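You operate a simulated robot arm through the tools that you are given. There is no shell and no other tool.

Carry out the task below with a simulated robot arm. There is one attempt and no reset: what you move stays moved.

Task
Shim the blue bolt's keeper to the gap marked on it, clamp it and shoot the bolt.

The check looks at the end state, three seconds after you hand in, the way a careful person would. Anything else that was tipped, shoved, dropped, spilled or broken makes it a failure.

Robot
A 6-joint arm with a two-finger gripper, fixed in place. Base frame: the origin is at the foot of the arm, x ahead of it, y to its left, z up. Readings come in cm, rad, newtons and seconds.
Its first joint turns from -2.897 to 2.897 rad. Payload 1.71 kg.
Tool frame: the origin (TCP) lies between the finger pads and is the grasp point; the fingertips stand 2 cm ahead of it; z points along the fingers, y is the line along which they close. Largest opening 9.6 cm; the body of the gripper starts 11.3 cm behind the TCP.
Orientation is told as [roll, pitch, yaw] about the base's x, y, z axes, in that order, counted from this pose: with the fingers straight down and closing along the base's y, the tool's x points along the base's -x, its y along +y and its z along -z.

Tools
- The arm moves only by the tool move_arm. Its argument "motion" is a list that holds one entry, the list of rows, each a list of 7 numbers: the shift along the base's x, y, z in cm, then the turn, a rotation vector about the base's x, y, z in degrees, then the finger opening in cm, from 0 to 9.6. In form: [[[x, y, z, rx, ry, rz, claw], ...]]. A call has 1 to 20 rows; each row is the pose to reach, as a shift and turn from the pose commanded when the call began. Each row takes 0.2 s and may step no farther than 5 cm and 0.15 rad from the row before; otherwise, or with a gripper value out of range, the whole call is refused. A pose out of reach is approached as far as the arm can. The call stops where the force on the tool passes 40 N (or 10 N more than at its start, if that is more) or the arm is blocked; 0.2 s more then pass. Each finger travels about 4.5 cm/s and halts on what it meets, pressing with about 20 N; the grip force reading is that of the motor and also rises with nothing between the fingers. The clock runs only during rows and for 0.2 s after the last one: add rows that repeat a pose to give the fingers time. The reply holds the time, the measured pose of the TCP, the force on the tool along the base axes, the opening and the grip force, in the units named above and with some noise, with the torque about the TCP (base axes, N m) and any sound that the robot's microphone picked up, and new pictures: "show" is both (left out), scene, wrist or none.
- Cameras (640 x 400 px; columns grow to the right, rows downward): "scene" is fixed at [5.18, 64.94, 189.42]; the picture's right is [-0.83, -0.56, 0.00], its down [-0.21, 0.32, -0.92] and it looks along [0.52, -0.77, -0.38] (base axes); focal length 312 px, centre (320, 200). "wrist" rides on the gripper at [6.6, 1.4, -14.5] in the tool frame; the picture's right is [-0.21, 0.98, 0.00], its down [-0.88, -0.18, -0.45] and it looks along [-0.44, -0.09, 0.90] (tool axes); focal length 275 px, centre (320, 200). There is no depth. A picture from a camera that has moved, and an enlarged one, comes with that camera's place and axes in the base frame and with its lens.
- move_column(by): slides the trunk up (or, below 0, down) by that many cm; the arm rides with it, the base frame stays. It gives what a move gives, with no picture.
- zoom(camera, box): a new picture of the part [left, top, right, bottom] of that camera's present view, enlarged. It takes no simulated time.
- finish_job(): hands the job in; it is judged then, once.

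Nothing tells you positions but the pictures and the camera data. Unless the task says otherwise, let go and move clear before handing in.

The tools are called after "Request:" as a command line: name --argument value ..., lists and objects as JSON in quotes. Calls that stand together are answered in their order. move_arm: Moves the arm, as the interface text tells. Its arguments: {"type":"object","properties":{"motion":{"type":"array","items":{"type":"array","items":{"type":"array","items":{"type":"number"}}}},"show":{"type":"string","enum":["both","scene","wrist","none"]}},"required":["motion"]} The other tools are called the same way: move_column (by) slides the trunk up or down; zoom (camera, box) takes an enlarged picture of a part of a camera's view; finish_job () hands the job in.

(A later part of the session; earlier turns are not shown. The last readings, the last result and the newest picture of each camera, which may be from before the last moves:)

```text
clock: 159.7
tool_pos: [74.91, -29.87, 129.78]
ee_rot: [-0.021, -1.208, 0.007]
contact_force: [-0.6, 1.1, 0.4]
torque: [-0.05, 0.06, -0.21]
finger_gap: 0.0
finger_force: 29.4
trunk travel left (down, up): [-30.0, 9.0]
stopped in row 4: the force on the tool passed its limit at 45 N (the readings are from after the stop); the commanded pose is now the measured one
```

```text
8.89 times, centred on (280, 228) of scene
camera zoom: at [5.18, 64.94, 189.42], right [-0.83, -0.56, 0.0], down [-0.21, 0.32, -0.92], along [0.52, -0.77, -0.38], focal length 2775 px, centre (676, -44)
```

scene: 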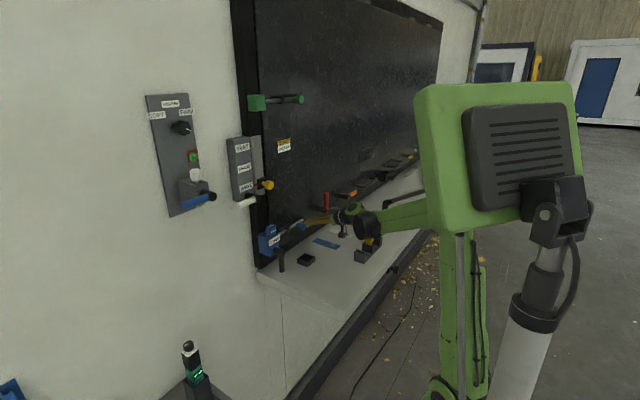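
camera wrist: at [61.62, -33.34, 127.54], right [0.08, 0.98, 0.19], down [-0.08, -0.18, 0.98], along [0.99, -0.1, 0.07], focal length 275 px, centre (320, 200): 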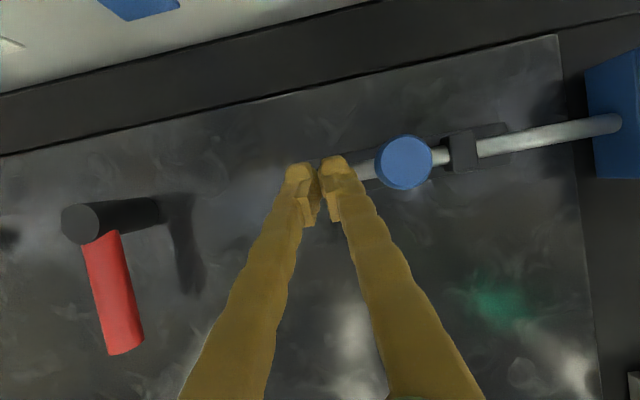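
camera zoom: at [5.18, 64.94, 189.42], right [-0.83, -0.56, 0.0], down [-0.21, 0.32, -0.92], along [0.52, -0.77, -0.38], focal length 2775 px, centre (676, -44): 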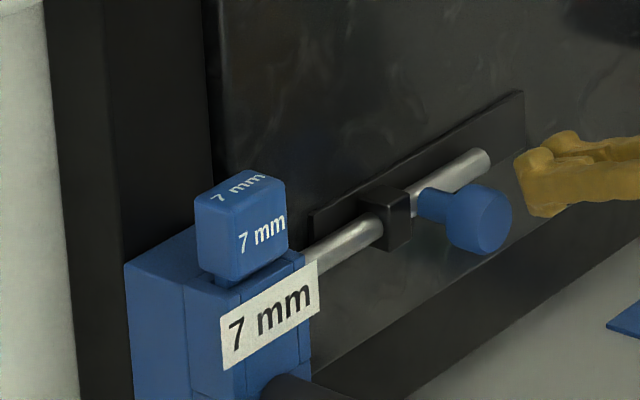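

The bolt has now travelled its full 3 cm into the keeper and reached a solid stop. To be sure horizontal is the clamped side, I'll test the shim with a very gentle lift.

Request:
move_arm --motion '[[[-3, -0.5, 0, 0, 0, 0, 0], [-7, -0.5, 1, 0, 0, 0, 0], [-9, 2, 4, 0, 7, 0, 1], [-9, 5, 8, 0, 14, 0, 2], [-9, 8.5, 11, 0, 21, 0, 3], [-8, 12, 13, 0, 28, 0, 4], [-6, 15, 14, 0, 35, 0, 5], [-4, 17.7, 14, 0, 43, 0, 5.5], [-1, 17.7, 13, 0, 43, 0, 5.5], [2, 17.7, 11, 0, 43, 0, 5.5], [4, 17.7, 8.5, 0, 43, 0, 5.5], [4, 17.7, 7.4, 0, 43, 0, 5.5], [4, 17.7, 7.4, 0, 43, 0, 5.5]]]'

Request:
zoom --camera "wrist" --box '[240, 80, 400, 220]'

Request:
zoom --camera "scene" --box '[250, 205, 330, 285]'

```text
clock: 162.5
tool_pos: [79.47, -12.6, 136.96]
ee_rot: [-0.015, -0.453, 0.0]
contact_force: [-4.6, -0.2, 2.1]
torque: [0.12, -0.75, 0.09]
finger_gap: 5.51
finger_force: 0.2
trunk travel left (down, up): [-30.0, 9.0]
camera wrist: at [67.33, -11.08, 146.93], right [0.19, 0.98, 0.08], down [0.59, -0.18, 0.79], along [0.78, -0.1, -0.61], focal length 275 px, centre (320, 200)
```

scene: 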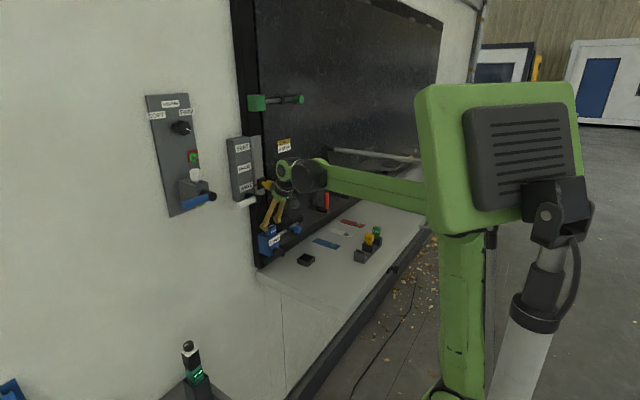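
wrist: 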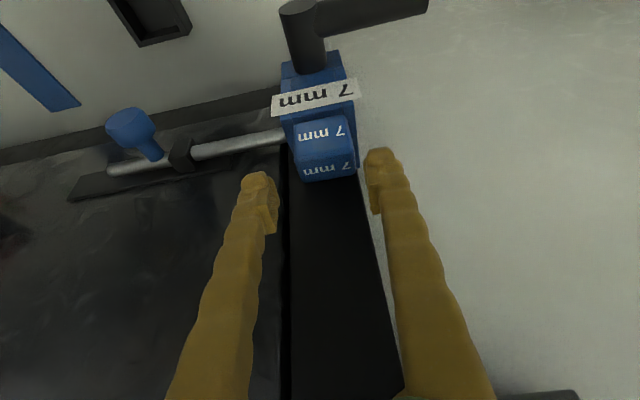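

```text
2.86 times, centred on (320, 150) of wrist
camera zoom: at [67.33, -11.08, 146.93], right [0.19, 0.98, 0.08], down [0.59, -0.18, 0.79], along [0.78, -0.1, -0.61], focal length 786 px, centre (320, 343)
```

zoom: 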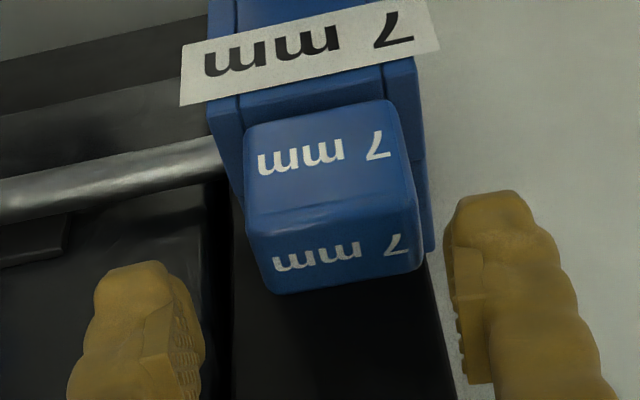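

```text
5.00 times, centred on (290, 245) of scene
camera zoom: at [5.18, 64.94, 189.42], right [-0.83, -0.56, 0.0], down [-0.21, 0.32, -0.92], along [0.52, -0.77, -0.38], focal length 1561 px, centre (470, -25)
```

zoom: 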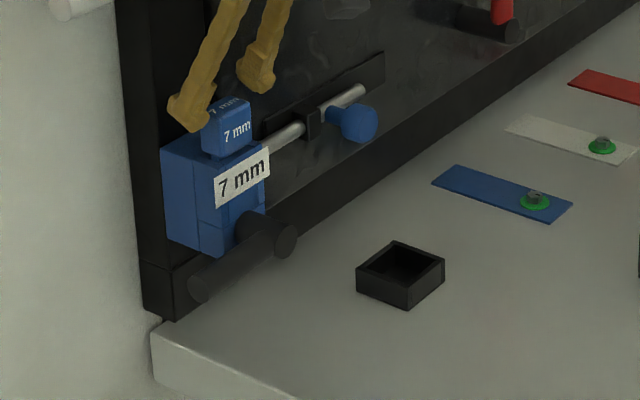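

Something behind the hand is touching (probably the yellow knob). I'll back off in x at once and check it.

Request:
move_arm --motion '[[[-0.8, 0, 0, 0, 0, 0, 5.5], [-0.8, 0.45, 0, 0, 0, 0, 5.5], [-0.8, 0.45, 0, 0, 0, 0, 5.5]]]' --show "none"

Request:
zoom --camera "scene" --box '[215, 120, 305, 215]'

```text
clock: 163.3
tool_pos: [78.78, -12.24, 136.9]
ee_rot: [-0.015, -0.452, 0.0]
contact_force: [0.7, 0.2, -0.2]
torque: [-0.02, -0.01, -0.01]
finger_gap: 5.48
finger_force: 0.2
trunk travel left (down, up): [-30.0, 9.0]
```

```text
4.21 times, centred on (260, 168) of scene
camera zoom: at [5.18, 64.94, 189.42], right [-0.83, -0.56, 0.0], down [-0.21, 0.32, -0.92], along [0.52, -0.77, -0.38], focal length 1314 px, centre (573, 337)
```

zoom: 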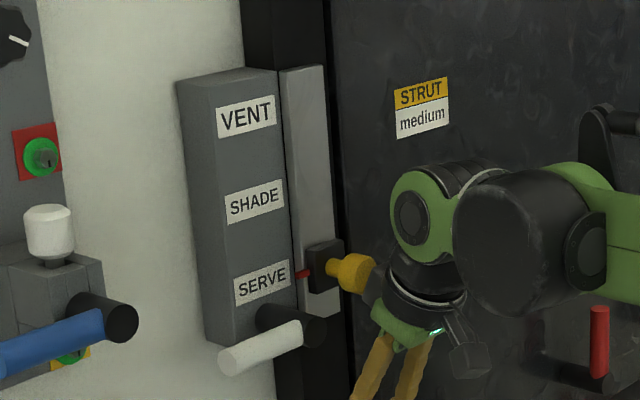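

The yellow slider is undisturbed, still at SERVE. Now grip the head and lift very slightly.

Request:
move_arm --motion '[[[-0.1, 0.1, -0.7, 0, 0, 0, 5.5], [-0.1, 0.1, -1.4, 0, 0, 0, 5.5], [-0.1, 0.1, -1.4, 0, 0, 0, 4], [-0.1, 0.1, -1.4, 0, 0, 0, 2.5], [-0.1, 0.1, -1.4, 0, 0, 0, 2.5]]]' --show "none"

Request:
zoom --camera "scene" --box '[255, 205, 305, 250]'

Request:
move_arm --motion '[[[0, 0, 0.15, 0, 0, 0, 2.5], [0, 0, 0.15, 0, 0, 0, 2.5]]]' --show "none"

Request:
zoom --camera "scene" --box '[255, 205, 305, 250]'

```text
clock: 164.5
tool_pos: [78.8, -12.15, 135.46]
ee_rot: [-0.015, -0.453, 0.0]
contact_force: [-0.4, -0.2, -0.5]
torque: [0.0, 0.0, 0.0]
finger_gap: 3.45
finger_force: 19.9
trunk travel left (down, up): [-30.0, 9.0]
```

```text
8.89 times, centred on (280, 228) of scene
camera zoom: at [5.18, 64.94, 189.42], right [-0.83, -0.56, 0.0], down [-0.21, 0.32, -0.92], along [0.52, -0.77, -0.38], focal length 2775 px, centre (676, -44)
```

zoom: 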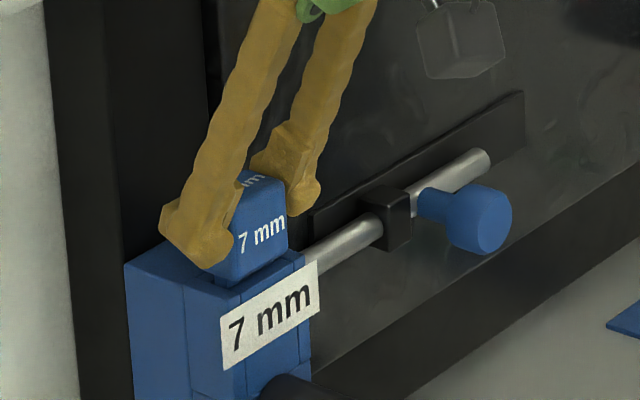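

```text
clock: 165.1
tool_pos: [78.72, -12.13, 135.55]
ee_rot: [-0.014, -0.452, 0.001]
contact_force: [0.4, 1.2, -0.9]
torque: [0.02, -0.01, 0.01]
finger_gap: 3.45
finger_force: 19.9
trunk travel left (down, up): [-30.0, 9.0]
```

```text
8.89 times, centred on (280, 228) of scene
camera zoom: at [5.18, 64.94, 189.42], right [-0.83, -0.56, 0.0], down [-0.21, 0.32, -0.92], along [0.52, -0.77, -0.38], focal length 2775 px, centre (676, -44)
```

zoom: 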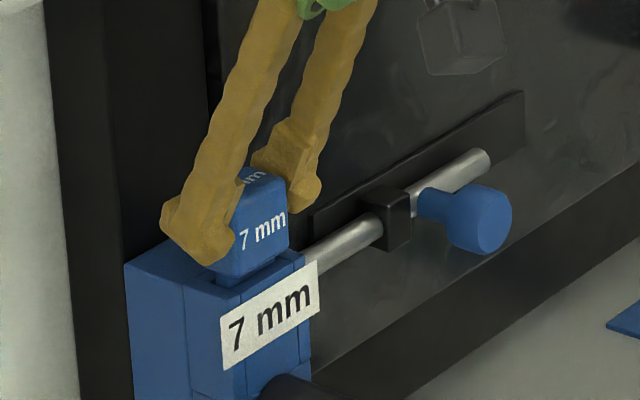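

The shim lifts freely here as well, so the slot never grips it by itself. I'll set it back down, release it, and compare the lever's present angle with its original one.

Request:
move_arm --motion '[[[0, 0, -0.15, 0, 0, 0, 2.5], [0, 0, -0.2, 0, 0, 0, 3.5], [0, 0, -0.1, 0, 0, 0, 5.5], [0, 0, 0, 0, 0, 0, 5.5], [-0.7, 0, 2, 0, 0, 0, 5.5], [-2, 0, 5, 0, 0, 0, 4], [-6, 0, 7, 0, 0, 0, 2], [-10, 0, 7, 0, 0, 0, 0], [-10, 0, 7, 0, 0, 0, 0]]]' --show "wrist"

Request:
zoom --camera "scene" --box '[245, 210, 325, 275]'

Request:
zoom --camera "scene" --box '[260, 225, 300, 260]'

```text
clock: 167.1
tool_pos: [68.53, -12.23, 142.41]
ee_rot: [-0.015, -0.453, 0.0]
contact_force: [-0.3, -0.1, 0.4]
torque: [0.0, -0.02, 0.0]
finger_gap: 0.0
finger_force: 20.4
trunk travel left (down, up): [-30.0, 9.0]
camera wrist: at [56.45, -10.56, 152.55], right [0.19, 0.98, 0.08], down [0.59, -0.18, 0.79], along [0.78, -0.1, -0.61], focal length 275 px, centre (320, 200)
```

wrist: 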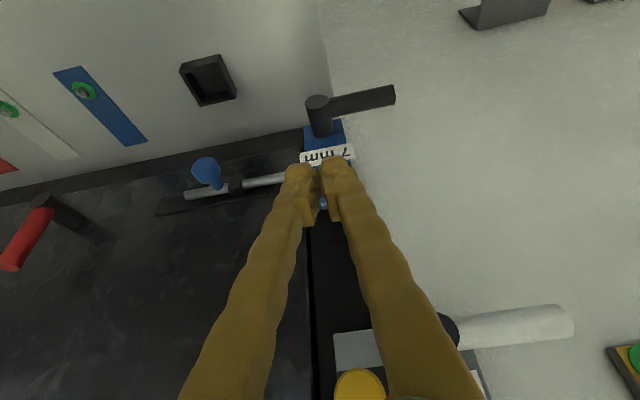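

```text
6.15 times, centred on (285, 242) of scene
camera zoom: at [5.18, 64.94, 189.42], right [-0.83, -0.56, 0.0], down [-0.21, 0.32, -0.92], along [0.52, -0.77, -0.38], focal length 1921 px, centre (535, -62)
```

zoom: 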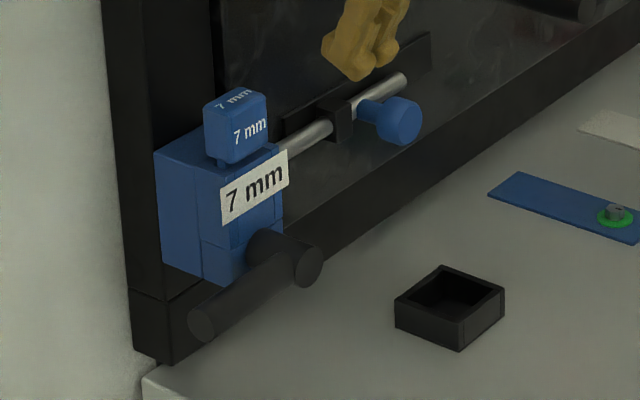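

```text
11.43 times, centred on (280, 242) of scene
camera zoom: at [5.18, 64.94, 189.42], right [-0.83, -0.56, 0.0], down [-0.21, 0.32, -0.92], along [0.52, -0.77, -0.38], focal length 3567 px, centre (777, -286)
```

zoom: 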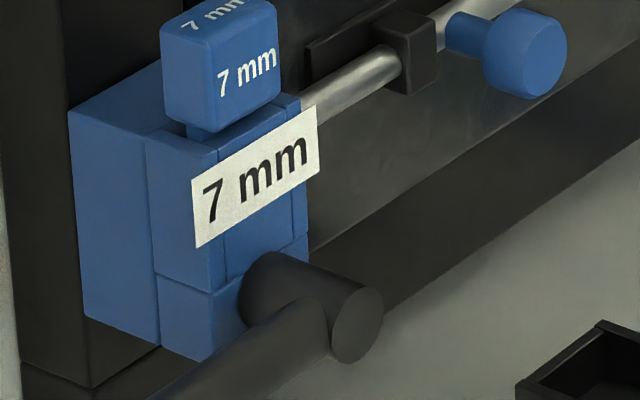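

The lever is at its original position, so the bolt passes when unclamped but not when the lever is down with a poorly seated shim. I'll carefully centre and press the shim home, then clamp, and test whether it becomes held.

Request:
move_arm --motion '[[[3, 0, 0, 0, 0, 0, 3], [6, -0.05, 0, 0, 0, 0, 5.5], [9, -0.1, 0, 0, 0, 0, 5.5], [10.1, -0.1, -2, 0, 0, 0, 5.5], [10.2, -0.1, -4.5, 0, 0, 0, 5.5], [10.2, -0.1, -6.6, 0, 0, 0, 5.5], [10.2, -0.1, -6.6, 0, 0, 0, 5.5], [10.2, -0.1, -6.6, 0, 0, 0, 4], [10.2, -0.1, -6.6, 0, 0, 0, 2.5], [10.2, -0.1, -6.6, 0, 0, 0, 2.5]]]' --show "wrist"

Request:
zoom --camera "wrist" --box '[240, 80, 400, 220]'

Request:
zoom --camera "scene" --box '[260, 215, 290, 242]'

```text
clock: 169.3
tool_pos: [78.72, -12.19, 136.04]
ee_rot: [-0.014, -0.453, -0.001]
contact_force: [-0.5, -0.5, -0.2]
torque: [0.0, 0.02, 0.03]
finger_gap: 3.45
finger_force: 19.8
trunk travel left (down, up): [-30.0, 9.0]
camera wrist: at [66.66, -10.57, 146.11], right [0.19, 0.98, 0.08], down [0.59, -0.18, 0.79], along [0.78, -0.1, -0.61], focal length 275 px, centre (320, 200)
```

wrist: 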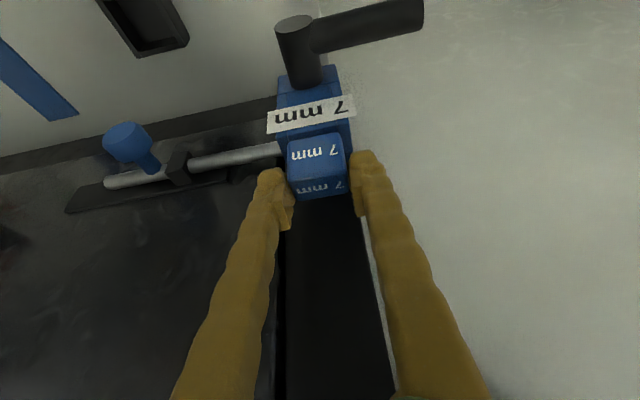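

```text
2.86 times, centred on (320, 150) of wrist
camera zoom: at [66.66, -10.57, 146.11], right [0.19, 0.98, 0.08], down [0.59, -0.18, 0.79], along [0.78, -0.1, -0.61], focal length 786 px, centre (320, 343)
```

zoom: 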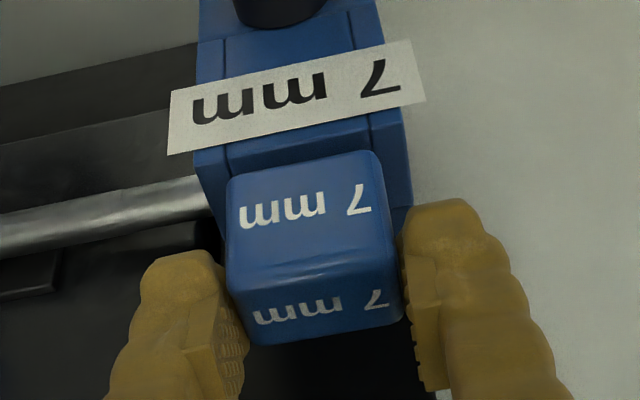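

```text
14.81 times, centred on (275, 228) of scene
camera zoom: at [5.18, 64.94, 189.42], right [-0.83, -0.56, 0.0], down [-0.21, 0.32, -0.92], along [0.52, -0.77, -0.38], focal length 4624 px, centre (987, -222)
```

zoom: 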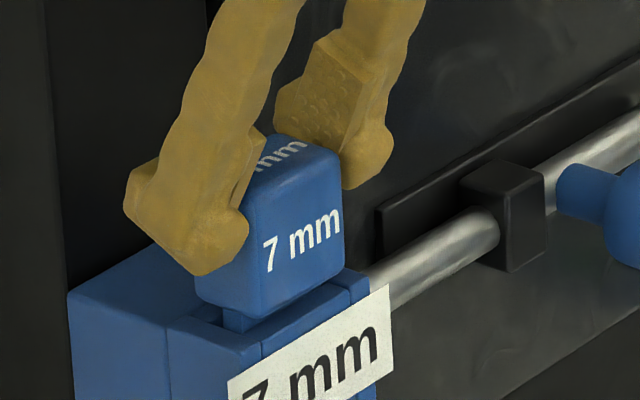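

Request:
move_arm --motion '[[[0, -0.15, 0, 0, 0, 0, 2.5], [0, -0.15, -0.2, 0, 0, 0, 2.5], [0, -0.15, -0.4, 0, 0, 0, 2.5], [0, -0.15, -0.5, 0, 0, 0, 2.5], [0, -0.15, -0.5, 0, 0, 0, 2.5]]]' --show "none"

Request:
zoom --camera "scene" --box '[260, 215, 290, 242]'

Request:
zoom --camera "wrist" --box '[240, 80, 400, 220]'

```text
clock: 170.5
tool_pos: [78.69, -12.29, 135.6]
ee_rot: [-0.012, -0.452, 0.0]
contact_force: [1.3, 2.0, 13.8]
torque: [0.0, -0.18, 0.03]
finger_gap: 3.44
finger_force: 19.5
trunk travel left (down, up): [-30.0, 9.0]
```

```text
14.81 times, centred on (275, 228) of scene
camera zoom: at [5.18, 64.94, 189.42], right [-0.83, -0.56, 0.0], down [-0.21, 0.32, -0.92], along [0.52, -0.77, -0.38], focal length 4624 px, centre (987, -222)
```

zoom: 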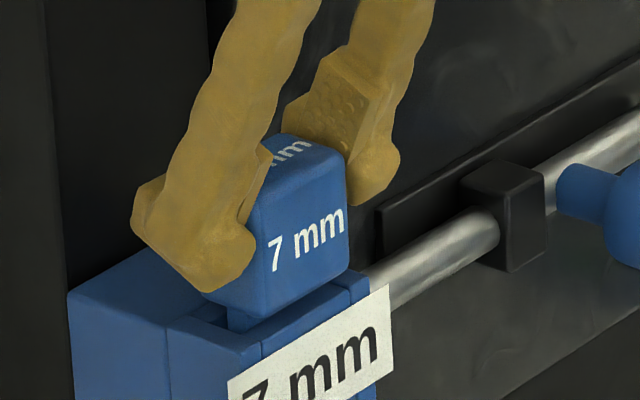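

```text
2.86 times, centred on (320, 150) of wrist
camera zoom: at [66.59, -10.71, 145.59], right [0.19, 0.98, 0.08], down [0.59, -0.18, 0.79], along [0.78, -0.1, -0.61], focal length 786 px, centre (320, 343)
```

zoom: 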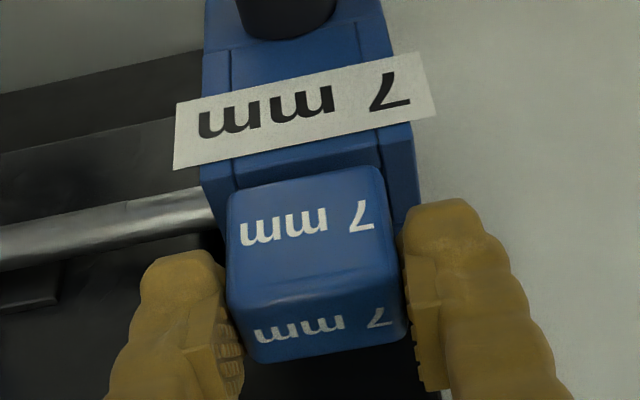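

Request:
move_arm --motion '[[[0.08, 0, 0.1, 0, 0, 0, 2.5], [0.08, 0, 0.15, 0, 0, 0, 4], [0.08, 0, 0.2, 0, 0, 0, 5.5], [0.08, 0, 0.2, 0, 0, 0, 5.5], [-0.5, 0, 2, 0, 0, 0, 5.5], [-2, 0, 5, 0, 0, 0, 4], [-6, 1, 7, 0, -6, 0, 2], [-10, 2.5, 6, 0, -13, 0, 0], [-11, 4, 4, 0, -20, 0, 0], [-11, 5.5, 1, 0, -27, 0, 0], [-11, 6.3, -2, 0, -34, 0, 0], [-9, 6.3, -5, 0, -39.5, 0, 0], [-6, 6.3, -6, 0, -39.5, 0, 0], [-4.2, 6.3, -6.2, 0, -39.5, 0, 0], [-4.2, 6.3, -6.2, 0, -39.5, 0, 0]]]' --show "wrist"

Request:
zoom --camera "scene" --box '[255, 205, 305, 250]'

```text
clock: 173.7
tool_pos: [74.6, -5.92, 129.12]
ee_rot: [-0.016, -1.143, 0.0]
contact_force: [0.3, -0.3, 1.3]
torque: [0.01, 0.02, 0.04]
finger_gap: 0.0
finger_force: 19.9
trunk travel left (down, up): [-30.0, 9.0]
camera wrist: at [58.74, -4.4, 129.05], right [0.1, 0.98, 0.18], down [-0.04, -0.18, 0.98], along [0.99, -0.1, 0.02], focal length 275 px, centre (320, 200)
```

wrist: 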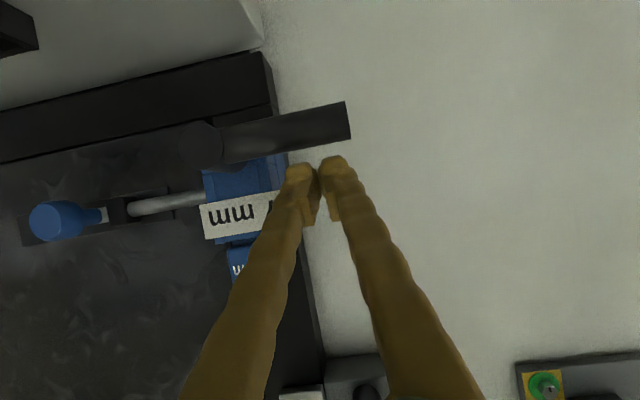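

```text
8.89 times, centred on (280, 228) of scene
camera zoom: at [5.18, 64.94, 189.42], right [-0.83, -0.56, 0.0], down [-0.21, 0.32, -0.92], along [0.52, -0.77, -0.38], focal length 2775 px, centre (676, -44)
```

zoom: 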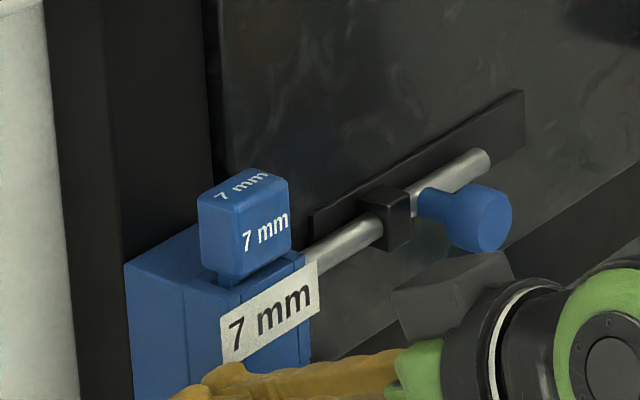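

Now swing the lever down again along the arc, watching how far it goes with the bolt shot.

Request:
move_arm --motion '[[[0, 0, -0.9, 0, 0, 0, 0], [0, -0.03, -1.9, 0, 0, 0, 0], [-0.2, -0.1, -3.0, 0, 0, 0, 0], [-0.3, -0.25, -3.7, 0, 0, 0, 0], [-0.3, -0.4, -4.43, 0, 0, 0, 0], [-0.3, -0.7, -5.1, 0, 0, 0, 0], [-0.3, -1.0, -5.7, 0, 0, 0, 0], [-0.3, -1.45, -6.25, 0, 0, 0, 0], [-0.3, -1.9, -6.73, 0, 0, 0, 0], [-0.3, -2.4, -7.25, 0, 0, 0, 0], [-0.3, -2.9, -7.68, 0, 0, 0, 0], [-0.3, -3.3, -7.95, 0, 0, 0, 0], [-0.3, -3.55, -8.1, 0, 0, 0, 0]]]' --show "wrist"

Request:
zoom --camera "scene" --box '[250, 205, 330, 285]'

Request:
zoom --camera "scene" --box '[255, 205, 305, 250]'

```text
clock: 176.5
tool_pos: [74.19, -9.34, 121.3]
ee_rot: [-0.014, -1.141, 0.003]
contact_force: [0.3, 21.8, 12.6]
torque: [-0.4, -0.06, 0.11]
finger_gap: 0.0
finger_force: 19.9
trunk travel left (down, up): [-30.0, 9.0]
camera wrist: at [58.42, -7.74, 121.2], right [0.1, 0.98, 0.18], down [-0.04, -0.18, 0.98], along [0.99, -0.1, 0.02], focal length 275 px, centre (320, 200)
```

wrist: 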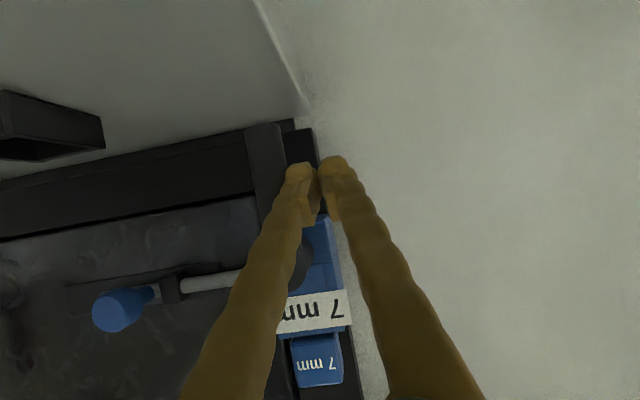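

```text
5.00 times, centred on (290, 245) of scene
camera zoom: at [5.18, 64.94, 189.42], right [-0.83, -0.56, 0.0], down [-0.21, 0.32, -0.92], along [0.52, -0.77, -0.38], focal length 1561 px, centre (470, -25)
```

zoom: 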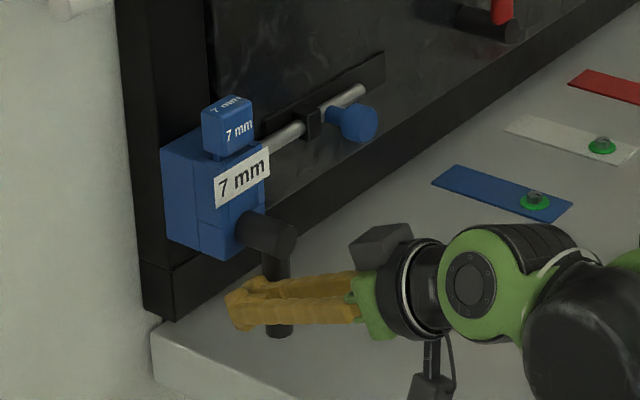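

```text
8.89 times, centred on (280, 228) of scene
camera zoom: at [5.18, 64.94, 189.42], right [-0.83, -0.56, 0.0], down [-0.21, 0.32, -0.92], along [0.52, -0.77, -0.38], focal length 2775 px, centre (676, -44)
```

zoom: 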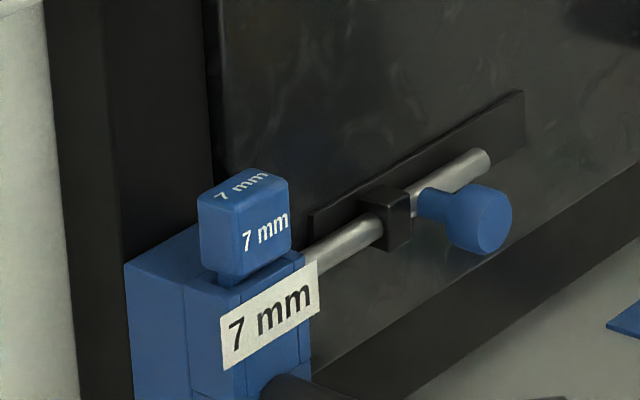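

Request:
zoom --camera "scene" --box '[260, 225, 300, 260]'

Request:
zoom --camera "scene" --box '[260, 215, 290, 242]'

```text
11.43 times, centred on (280, 242) of scene
camera zoom: at [5.18, 64.94, 189.42], right [-0.83, -0.56, 0.0], down [-0.21, 0.32, -0.92], along [0.52, -0.77, -0.38], focal length 3567 px, centre (777, -286)
```

zoom: 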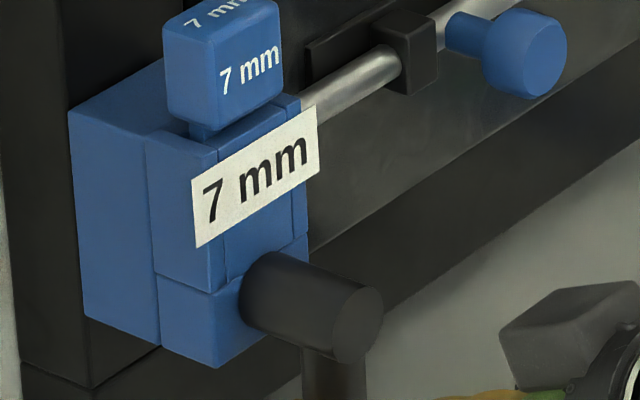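

```text
14.81 times, centred on (275, 228) of scene
camera zoom: at [5.18, 64.94, 189.42], right [-0.83, -0.56, 0.0], down [-0.21, 0.32, -0.92], along [0.52, -0.77, -0.38], focal length 4624 px, centre (987, -222)
```

zoom: 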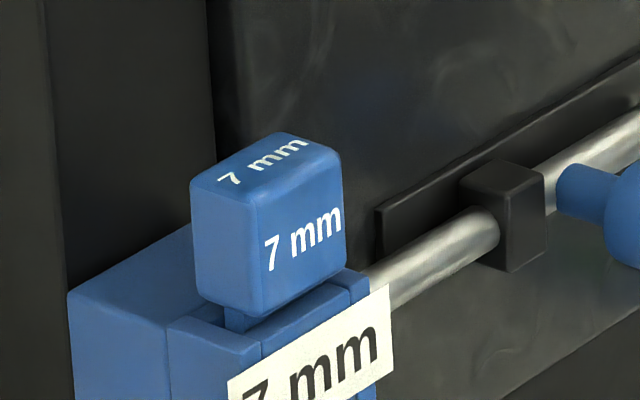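

The lever reached its down stop with the bolt shot. To learn which end really counts as clamped, I'll use a decisive test: retract the bolt, set the lever halfway, and see whether the bolt passes.

Request:
move_arm --motion '[[[-3, 0.4, 0, 0, 0, 0, 0], [-7, 0, 2, 0, 0, 0, 0], [-8, -3, 5, 0, 0, 0, 0], [-8, -7, 6.6, 0, 0, 0, 0], [-8, -11, 6.6, 0, 0, 0, 0], [-8, -14.9, 6.6, 0, 0, 0, 0], [-4, -14.9, 6.6, 0, 0, 0, 0], [0, -14.9, 6.6, 0, 0, 0, 0], [2.6, -14.9, 6.6, 0, 0, 0, 0], [2.6, -14.9, 6.6, 0, 0, 0, 0]]]' --show "wrist"

Request:
zoom --camera "wrist" --box '[200, 90, 420, 230]'

Request:
zoom --camera "scene" --box '[265, 205, 325, 255]'

```text
clock: 178.5
tool_pos: [73.83, -24.05, 128.93]
ee_rot: [-0.018, -1.157, 0.006]
contact_force: [-1.1, 1.1, 0.6]
torque: [-0.05, 0.02, -0.1]
finger_gap: 0.01
finger_force: 19.6
trunk travel left (down, up): [-30.0, 9.0]
stopped in row 10: the force on the tool passed its limit at 119 N (the readings are from after the stop); the commanded pose is now the measured one
camera wrist: at [57.99, -22.48, 128.67], right [0.1, 0.98, 0.18], down [-0.06, -0.18, 0.98], along [0.99, -0.1, 0.04], focal length 275 px, centre (320, 200)
```

wrist: 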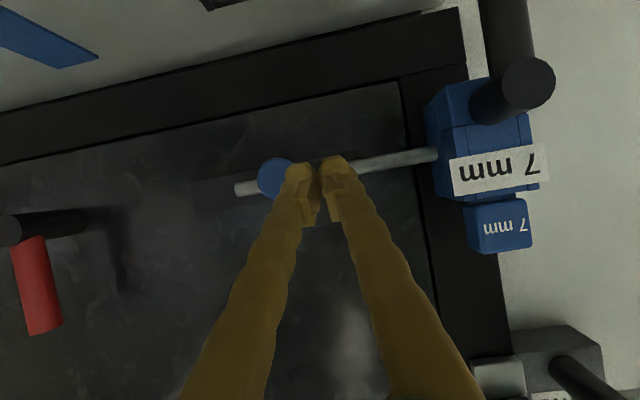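

```text
2.86 times, centred on (310, 160) of wrist
camera zoom: at [57.99, -22.48, 128.67], right [0.1, 0.98, 0.18], down [-0.06, -0.18, 0.98], along [0.99, -0.1, 0.04], focal length 786 px, centre (349, 314)
```

zoom: 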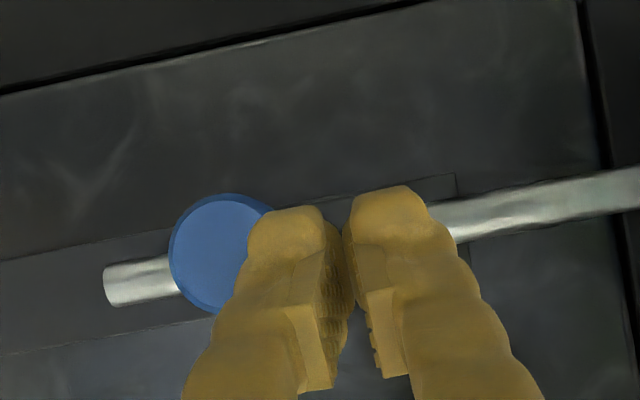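

```text
8.00 times, centred on (295, 230) of scene
camera zoom: at [5.18, 64.94, 189.42], right [-0.83, -0.56, 0.0], down [-0.21, 0.32, -0.92], along [0.52, -0.77, -0.38], focal length 2497 px, centre (520, -40)
```

zoom: 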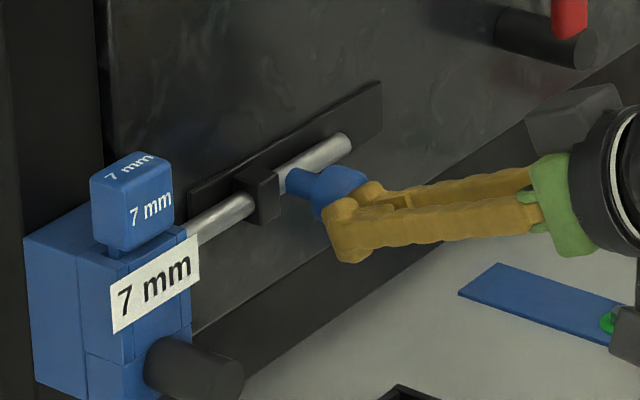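

I bumped the knob's rim with the finger on the way in; nothing seems displaced. I'll shift further to +y before going in.

Request:
move_arm --motion '[[[-1, 0.4, -0.5, 0, 0, 0, 0], [-1, 0.8, -1.0, 0, 0, 0, 0], [0.5, 0.9, -1.0, 0, 0, 0, 0], [1.8, 0.9, -1.0, 0, 0, 0, 0], [2.8, 0.9, -1.0, 0, 0, 0, 0], [2.8, 0.9, -1.0, 0, 0, 0, 0]]]' --show "none"

Request:
zoom --camera "scene" --box '[265, 205, 325, 255]'

Request:
zoom --camera "wrist" --box '[200, 90, 420, 230]'

```text
clock: 179.9
tool_pos: [77.35, -23.32, 127.63]
ee_rot: [-0.015, -1.156, 0.004]
contact_force: [-0.2, -0.3, -0.1]
torque: [0.02, -0.03, -0.01]
finger_gap: 0.0
finger_force: 19.4
trunk travel left (down, up): [-30.0, 9.0]
```

```text
8.00 times, centred on (295, 230) of scene
camera zoom: at [5.18, 64.94, 189.42], right [-0.83, -0.56, 0.0], down [-0.21, 0.32, -0.92], along [0.52, -0.77, -0.38], focal length 2497 px, centre (520, -40)
```

zoom: 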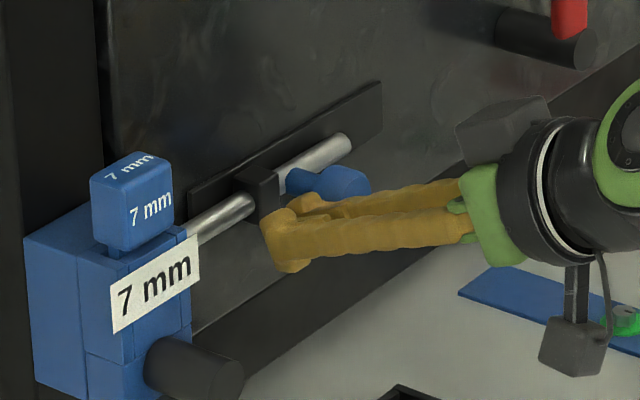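

```text
2.86 times, centred on (310, 160) of wrist
camera zoom: at [61.43, -21.7, 127.44], right [0.1, 0.98, 0.18], down [-0.05, -0.18, 0.98], along [0.99, -0.1, 0.03], focal length 786 px, centre (349, 314)
```

zoom: 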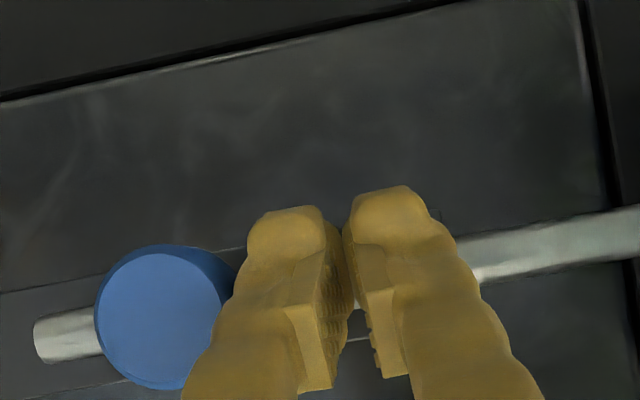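

Request:
move_arm --motion '[[[0, -0.5, 0, 0, 0, 0, 0], [0, -1.0, 0, 0, 0, 0, 0], [0, -1.5, 0, 0, 0, 0, 0], [0, -2.0, 0, 0, 0, 0, 0], [0, -2.5, 0, 0, 0, 0, 0], [0, -3.0, 0, 0, 0, 0, 0], [0, -3.5, 0, 0, 0, 0, 0], [0, -3.9, 0, 0, 0, 0, 0]]]' --show "none"

Request:
zoom --camera "scene" --box '[265, 205, 325, 255]'

```text
clock: 181.7
tool_pos: [77.18, -27.39, 127.77]
ee_rot: [-0.016, -1.154, 0.001]
contact_force: [0.8, 0.8, -0.2]
torque: [-0.02, -0.01, -0.01]
finger_gap: 0.01
finger_force: 19.9
trunk travel left (down, up): [-30.0, 9.0]
```

```text
8.00 times, centred on (295, 230) of scene
camera zoom: at [5.18, 64.94, 189.42], right [-0.83, -0.56, 0.0], down [-0.21, 0.32, -0.92], along [0.52, -0.77, -0.38], focal length 2497 px, centre (520, -40)
```

zoom: 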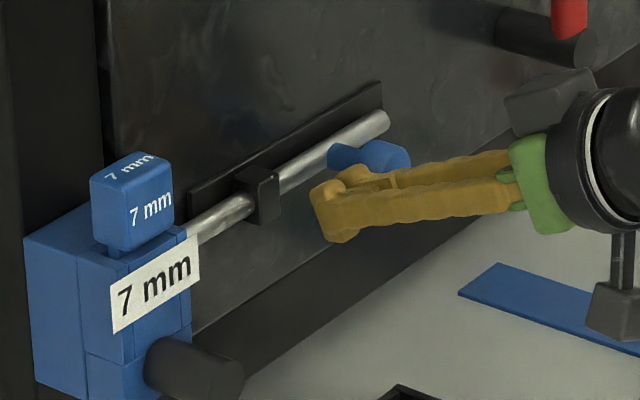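

The bolt retracts freely. Before changing the lever, test once more whether the bolt passes with the lever down, now that it was clamped with the shim properly seated.

Request:
move_arm --motion '[[[-2, 0.3, 0, 0, 0, 0, 0], [-6, 0.3, 0.5, 0, 0, 0, 0], [-7, -3, 1, 0, 0, 0, 0], [-7, -7, 1, 0, 0, 0, 0], [-4, -7.5, 0.3, 0, 0, 0, 0], [-1, -7.5, 0.2, 0, 0, 0, 0], [0.3, -7.5, 0.2, 0, 0, 0, 0], [0.3, -7.5, 0.2, 0, 0, 0, 0]]]' --show "wrist"

Request:
move_arm --motion '[[[0, 0.8, 0, 0, 0, 0, 0], [0, 1.2, 0, 0, 0, 0, 0], [0, 1.5, 0, 0, 0, 0, 0], [0, 1.8, 0, 0, 0, 0, 0], [0, 2.1, 0, 0, 0, 0, 0]]]' --show "none"

Request:
zoom --camera "scene" --box '[265, 205, 325, 255]'

```text
clock: 183.5
tool_pos: [77.53, -34.8, 127.97]
ee_rot: [-0.018, -1.153, 0.004]
contact_force: [-0.8, 0.1, -0.3]
torque: [-0.02, 0.05, 0.0]
finger_gap: 0.0
finger_force: 19.8
trunk travel left (down, up): [-30.0, 9.0]
camera wrist: at [61.68, -33.2, 127.79], right [0.1, 0.98, 0.18], down [-0.05, -0.18, 0.98], along [0.99, -0.1, 0.04], focal length 275 px, centre (320, 200)
```

wrist: 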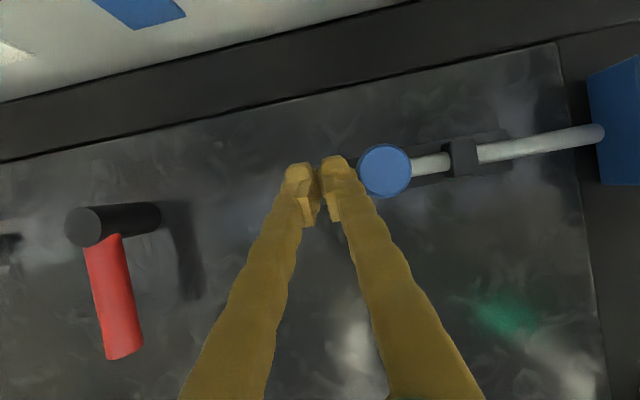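

```text
clock: 184.7
tool_pos: [77.31, -33.08, 127.85]
ee_rot: [-0.015, -1.152, -0.002]
contact_force: [1.2, -28.2, 3.2]
torque: [-0.06, 0.01, -0.03]
finger_gap: 0.0
finger_force: 20.4
trunk travel left (down, up): [-30.0, 9.0]
```

```text
8.00 times, centred on (295, 230) of scene
camera zoom: at [5.18, 64.94, 189.42], right [-0.83, -0.56, 0.0], down [-0.21, 0.32, -0.92], along [0.52, -0.77, -0.38], focal length 2497 px, centre (520, -40)
```

zoom: 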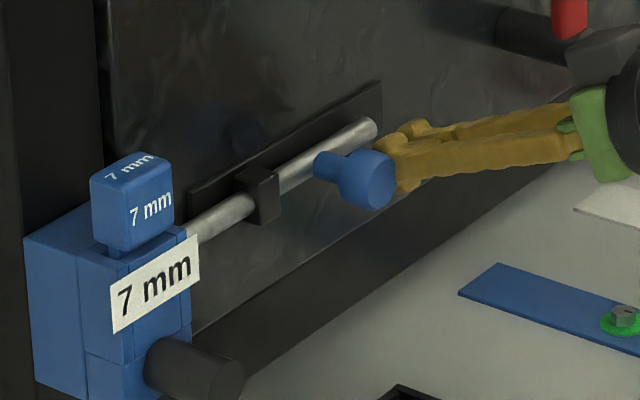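

Blocked again with the lever down. Now raise the lever only halfway and retest.

Request:
move_arm --motion '[[[0, -0.6, 0, 0, 0, 0, 0], [-4, -0.6, 0, 0, 0, 0, 0], [-9, 0, 0, 0, 0, 0, 0], [-11, 4, -1, 0, 0, 0, 0], [-11, 8, -3, 0, 0, 0, 0], [-11, 12, -5, 0, 0, 0, 0], [-11, 15, -6.5, 0, 0, 0, 0], [-11, 17.3, -7.5, 0, 0, 0, 0], [-7, 17.4, -7.5, 0, 0, 0, 0], [-4, 17.4, -7.5, 0, 0, 0, 0], [-2.4, 17.4, -7.5, 0, 0, 0, 0], [-2.4, 17.4, -7.5, 0, 0, 0, 0]]]' --show "none"

Request:
move_arm --motion '[[[0, 0.8, 0.2, 0, 0, 0, 0], [0, 1.5, 0.3, 0, 0, 0, 0], [0, 2.4, 0.2, 0, 0, 0, 0], [0, 3.3, 0.1, 0, 0, 0, 0], [0, 4.2, 0.15, 0, 0, 0, 0], [0, 5.0, 0.3, 0, 0, 0, 0], [0, 5.4, 0.5, 0, 0, 0, 0], [0, 5.4, 0.5, 0, 0, 0, 0]]]' --show "wrist"

Request:
zoom --camera "scene" --box '[250, 205, 330, 285]'

```text
refused: row 3 steps farther than a row can; nothing moved
```

```text
clock: 185.0
tool_pos: [74.83, -32.39, 129.56]
ee_rot: [-0.028, -1.176, 0.008]
contact_force: [0.1, 1.8, -0.3]
torque: [-0.09, 0.06, -0.21]
finger_gap: 0.01
finger_force: 20.4
trunk travel left (down, up): [-30.0, 9.0]
stopped in row 1: the force on the tool passed its limit at 45 N (the readings are from after the stop); the commanded pose is now the measured one
camera wrist: at [59.02, -30.64, 128.99], right [0.1, 0.98, 0.18], down [-0.07, -0.17, 0.98], along [0.99, -0.11, 0.06], focal length 275 px, centre (320, 200)
```

wrist: 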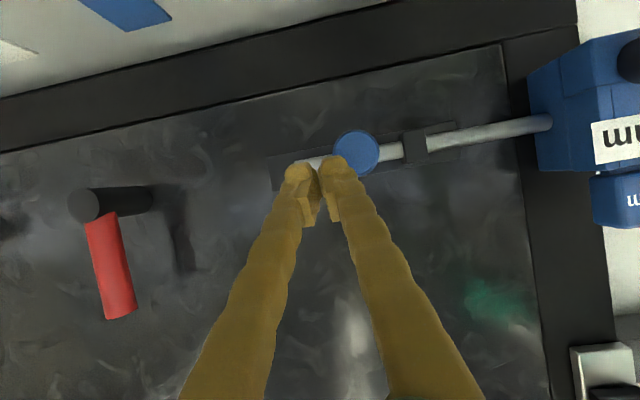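

```text
5.00 times, centred on (290, 245) of scene
camera zoom: at [5.18, 64.94, 189.42], right [-0.83, -0.56, 0.0], down [-0.21, 0.32, -0.92], along [0.52, -0.77, -0.38], focal length 1561 px, centre (470, -25)
```

zoom: 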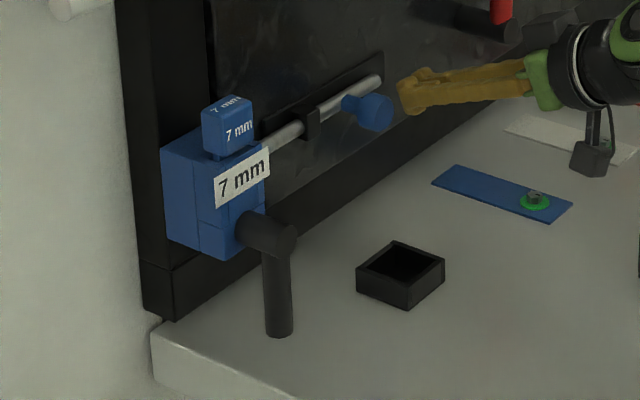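

The first call was refused and the second pushed harmlessly on the knob. I'll redo it step by step.

Request:
move_arm --motion '[[[-3, -0.6, 0, 0, 0, 0, 0], [-7, 0, 0, 0, 0, 0, 0], [-8.5, 4, -1, 0, 0, 0, 0], [-8.5, 8, -3, 0, 0, 0, 0], [-8.5, 12, -5, 0, 0, 0, 0], [-8.5, 15, -7, 0, 0, 0, 0], [-8.5, 16.8, -9.2, 0, 0, 0, 0], [-5, 16.8, -9.2, 0, 0, 0, 0], [-2, 16.8, -9.2, 0, 0, 0, 0], [-0.1, 16.8, -9.2, 0, 0, 0, 0], [-0.1, 16.8, -9.2, 0, 0, 0, 0]]]' --show "wrist"

```text
clock: 187.4
tool_pos: [75.43, -15.78, 119.82]
ee_rot: [-0.023, -1.17, 0.002]
contact_force: [0.0, -0.5, -0.8]
torque: [-0.02, 0.02, 0.03]
finger_gap: 0.0
finger_force: 19.9
trunk travel left (down, up): [-30.0, 9.0]
camera wrist: at [59.69, -14.1, 119.35], right [0.1, 0.98, 0.18], down [-0.07, -0.17, 0.98], along [0.99, -0.11, 0.05], focal length 275 px, centre (320, 200)
```

wrist: 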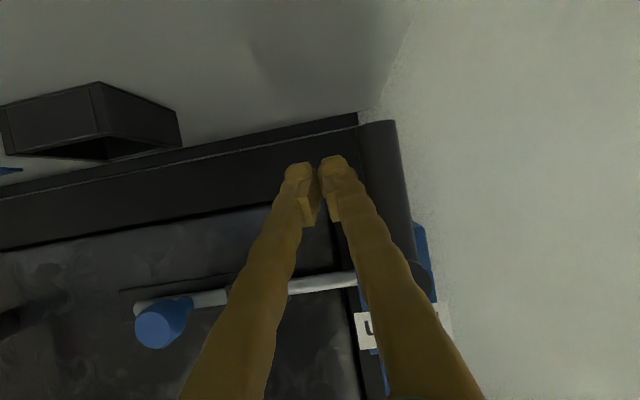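

Request:
move_arm --motion '[[[0, 0.9, 0.5, 0, 0, 0, 0], [0, 1.9, 0.9, 0, 0, 0, 0], [0, 2.8, 0.75, 0, 0, 0, 0], [0, 3.67, 0.7, 0, 0, 0, 0], [0, 4.6, 0.8, 0, 0, 0, 0], [0, 5.47, 1.0, 0, 0, 0, 0], [0, 5.9, 1.2, 0, 0, 0, 0], [0, 5.5, 0.9, 0, 0, 0, 0], [0, 5.0, 0.5, 0, 0, 0, 0]]]' --show "wrist"

Request:
zoom --camera "scene" --box '[250, 205, 330, 285]'

```text
clock: 189.4
tool_pos: [75.57, -11.0, 120.36]
ee_rot: [-0.022, -1.168, 0.002]
contact_force: [0.0, -1.6, -0.5]
torque: [-0.01, -0.01, 0.03]
finger_gap: 0.01
finger_force: 19.9
trunk travel left (down, up): [-30.0, 9.0]
camera wrist: at [59.7, -9.23, 119.87], right [0.1, 0.98, 0.18], down [-0.07, -0.17, 0.98], along [0.99, -0.11, 0.05], focal length 275 px, centre (320, 200)
```

wrist: 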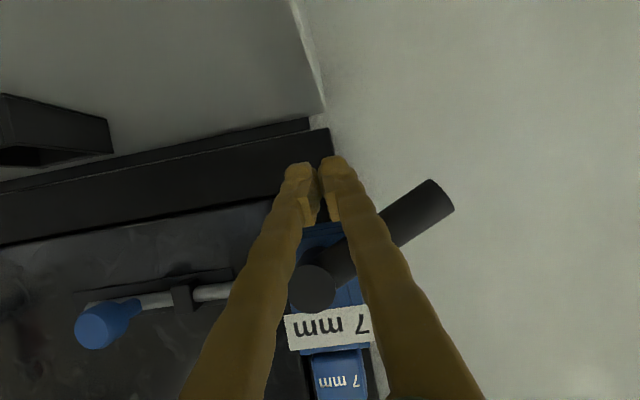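

```text
5.00 times, centred on (290, 245) of scene
camera zoom: at [5.18, 64.94, 189.42], right [-0.83, -0.56, 0.0], down [-0.21, 0.32, -0.92], along [0.52, -0.77, -0.38], focal length 1561 px, centre (470, -25)
```

zoom: 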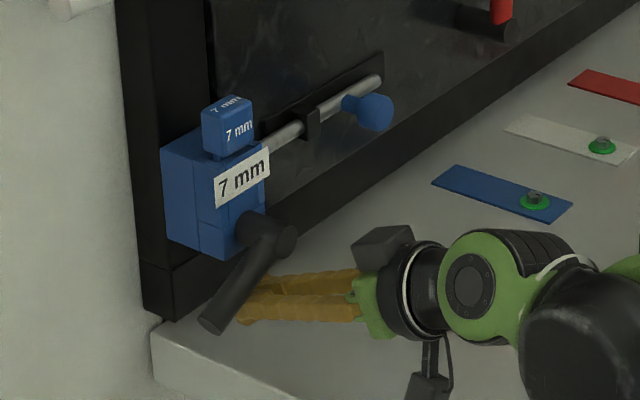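

The lever is now about 28° below horizontal, between its ends. Test the bolt.

Request:
move_arm --motion '[[[-3, -0.5, 0, 0, 0, 0, 0], [-7, -1, 1, 0, 0, 0, 0], [-8, -4, 4, 0, 0, 0, 0], [-8, -8, 6.5, 0, 0, 0, 0], [-8, -12, 7.5, 0, 0, 0, 0], [-8, -16, 7.5, 0, 0, 0, 0], [-8, -20, 7.5, 0, 0, 0, 0], [-8, -23.5, 7.5, 0, 0, 0, 0], [-4, -23.5, 7.5, 0, 0, 0, 0], [0, -23.5, 7.5, 0, 0, 0, 0], [2, -23.5, 7.5, 0, 0, 0, 0], [2, -23.5, 7.5, 0, 0, 0, 0]]]' --show "wrist"

Request:
zoom --camera "scene" --box '[250, 205, 330, 285]'

```text
clock: 192.0
tool_pos: [77.39, -34.38, 127.88]
ee_rot: [-0.022, -1.17, 0.004]
contact_force: [-0.1, 0.2, -1.1]
torque: [0.01, 0.0, 0.01]
finger_gap: 0.0
finger_force: 20.1
trunk travel left (down, up): [-30.0, 9.0]
camera wrist: at [61.62, -32.67, 127.23], right [0.1, 0.98, 0.18], down [-0.07, -0.17, 0.98], along [0.99, -0.11, 0.05], focal length 275 px, centre (320, 200)
```

wrist: 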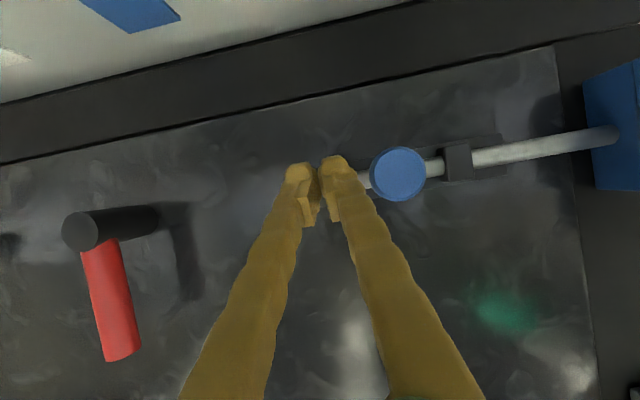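

```text
5.00 times, centred on (290, 245) of scene
camera zoom: at [5.18, 64.94, 189.42], right [-0.83, -0.56, 0.0], down [-0.21, 0.32, -0.92], along [0.52, -0.77, -0.38], focal length 1561 px, centre (470, -25)
```

zoom: 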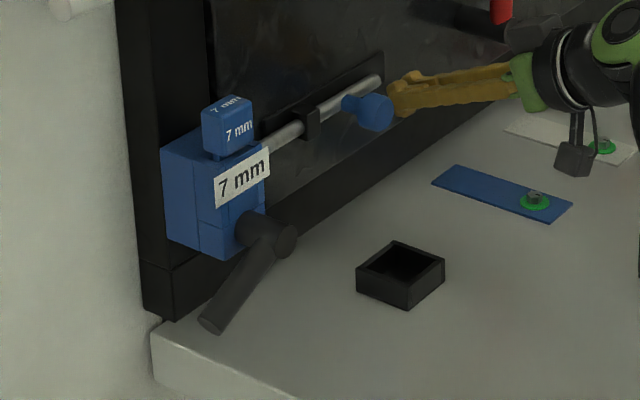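

Request:
move_arm --motion '[[[0, 0.8, 0, 0, 0, 0, 0], [0, 1.3, 0, 0, 0, 0, 0], [0, 1.6, 0, 0, 0, 0, 0], [0, 1.9, 0, 0, 0, 0, 0], [0, 2.1, 0, 0, 0, 0, 0]]]' --show "none"

Request:
zoom --camera "scene" --box '[265, 205, 325, 255]'

```text
clock: 193.1
tool_pos: [74.79, -32.48, 129.49]
ee_rot: [-0.034, -1.188, 0.007]
contact_force: [-0.9, 1.0, 0.5]
torque: [-0.01, 0.01, -0.19]
finger_gap: 0.0
finger_force: 19.7
trunk travel left (down, up): [-30.0, 9.0]
stopped in row 5: the force on the tool passed its limit at 42 N (the readings are from after the stop); the commanded pose is now the measured one
```

```text
8.00 times, centred on (295, 230) of scene
camera zoom: at [5.18, 64.94, 189.42], right [-0.83, -0.56, 0.0], down [-0.21, 0.32, -0.92], along [0.52, -0.77, -0.38], focal length 2497 px, centre (520, -40)
```

zoom: 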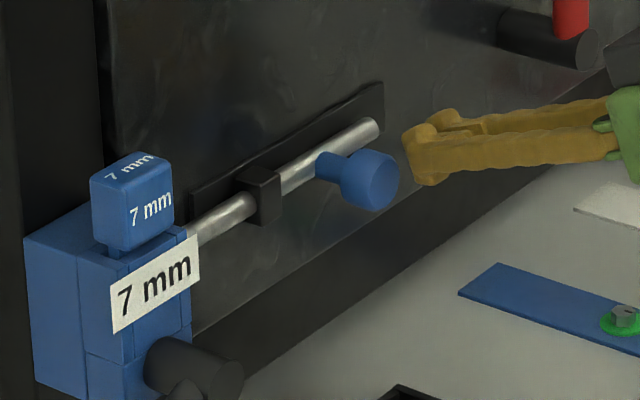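

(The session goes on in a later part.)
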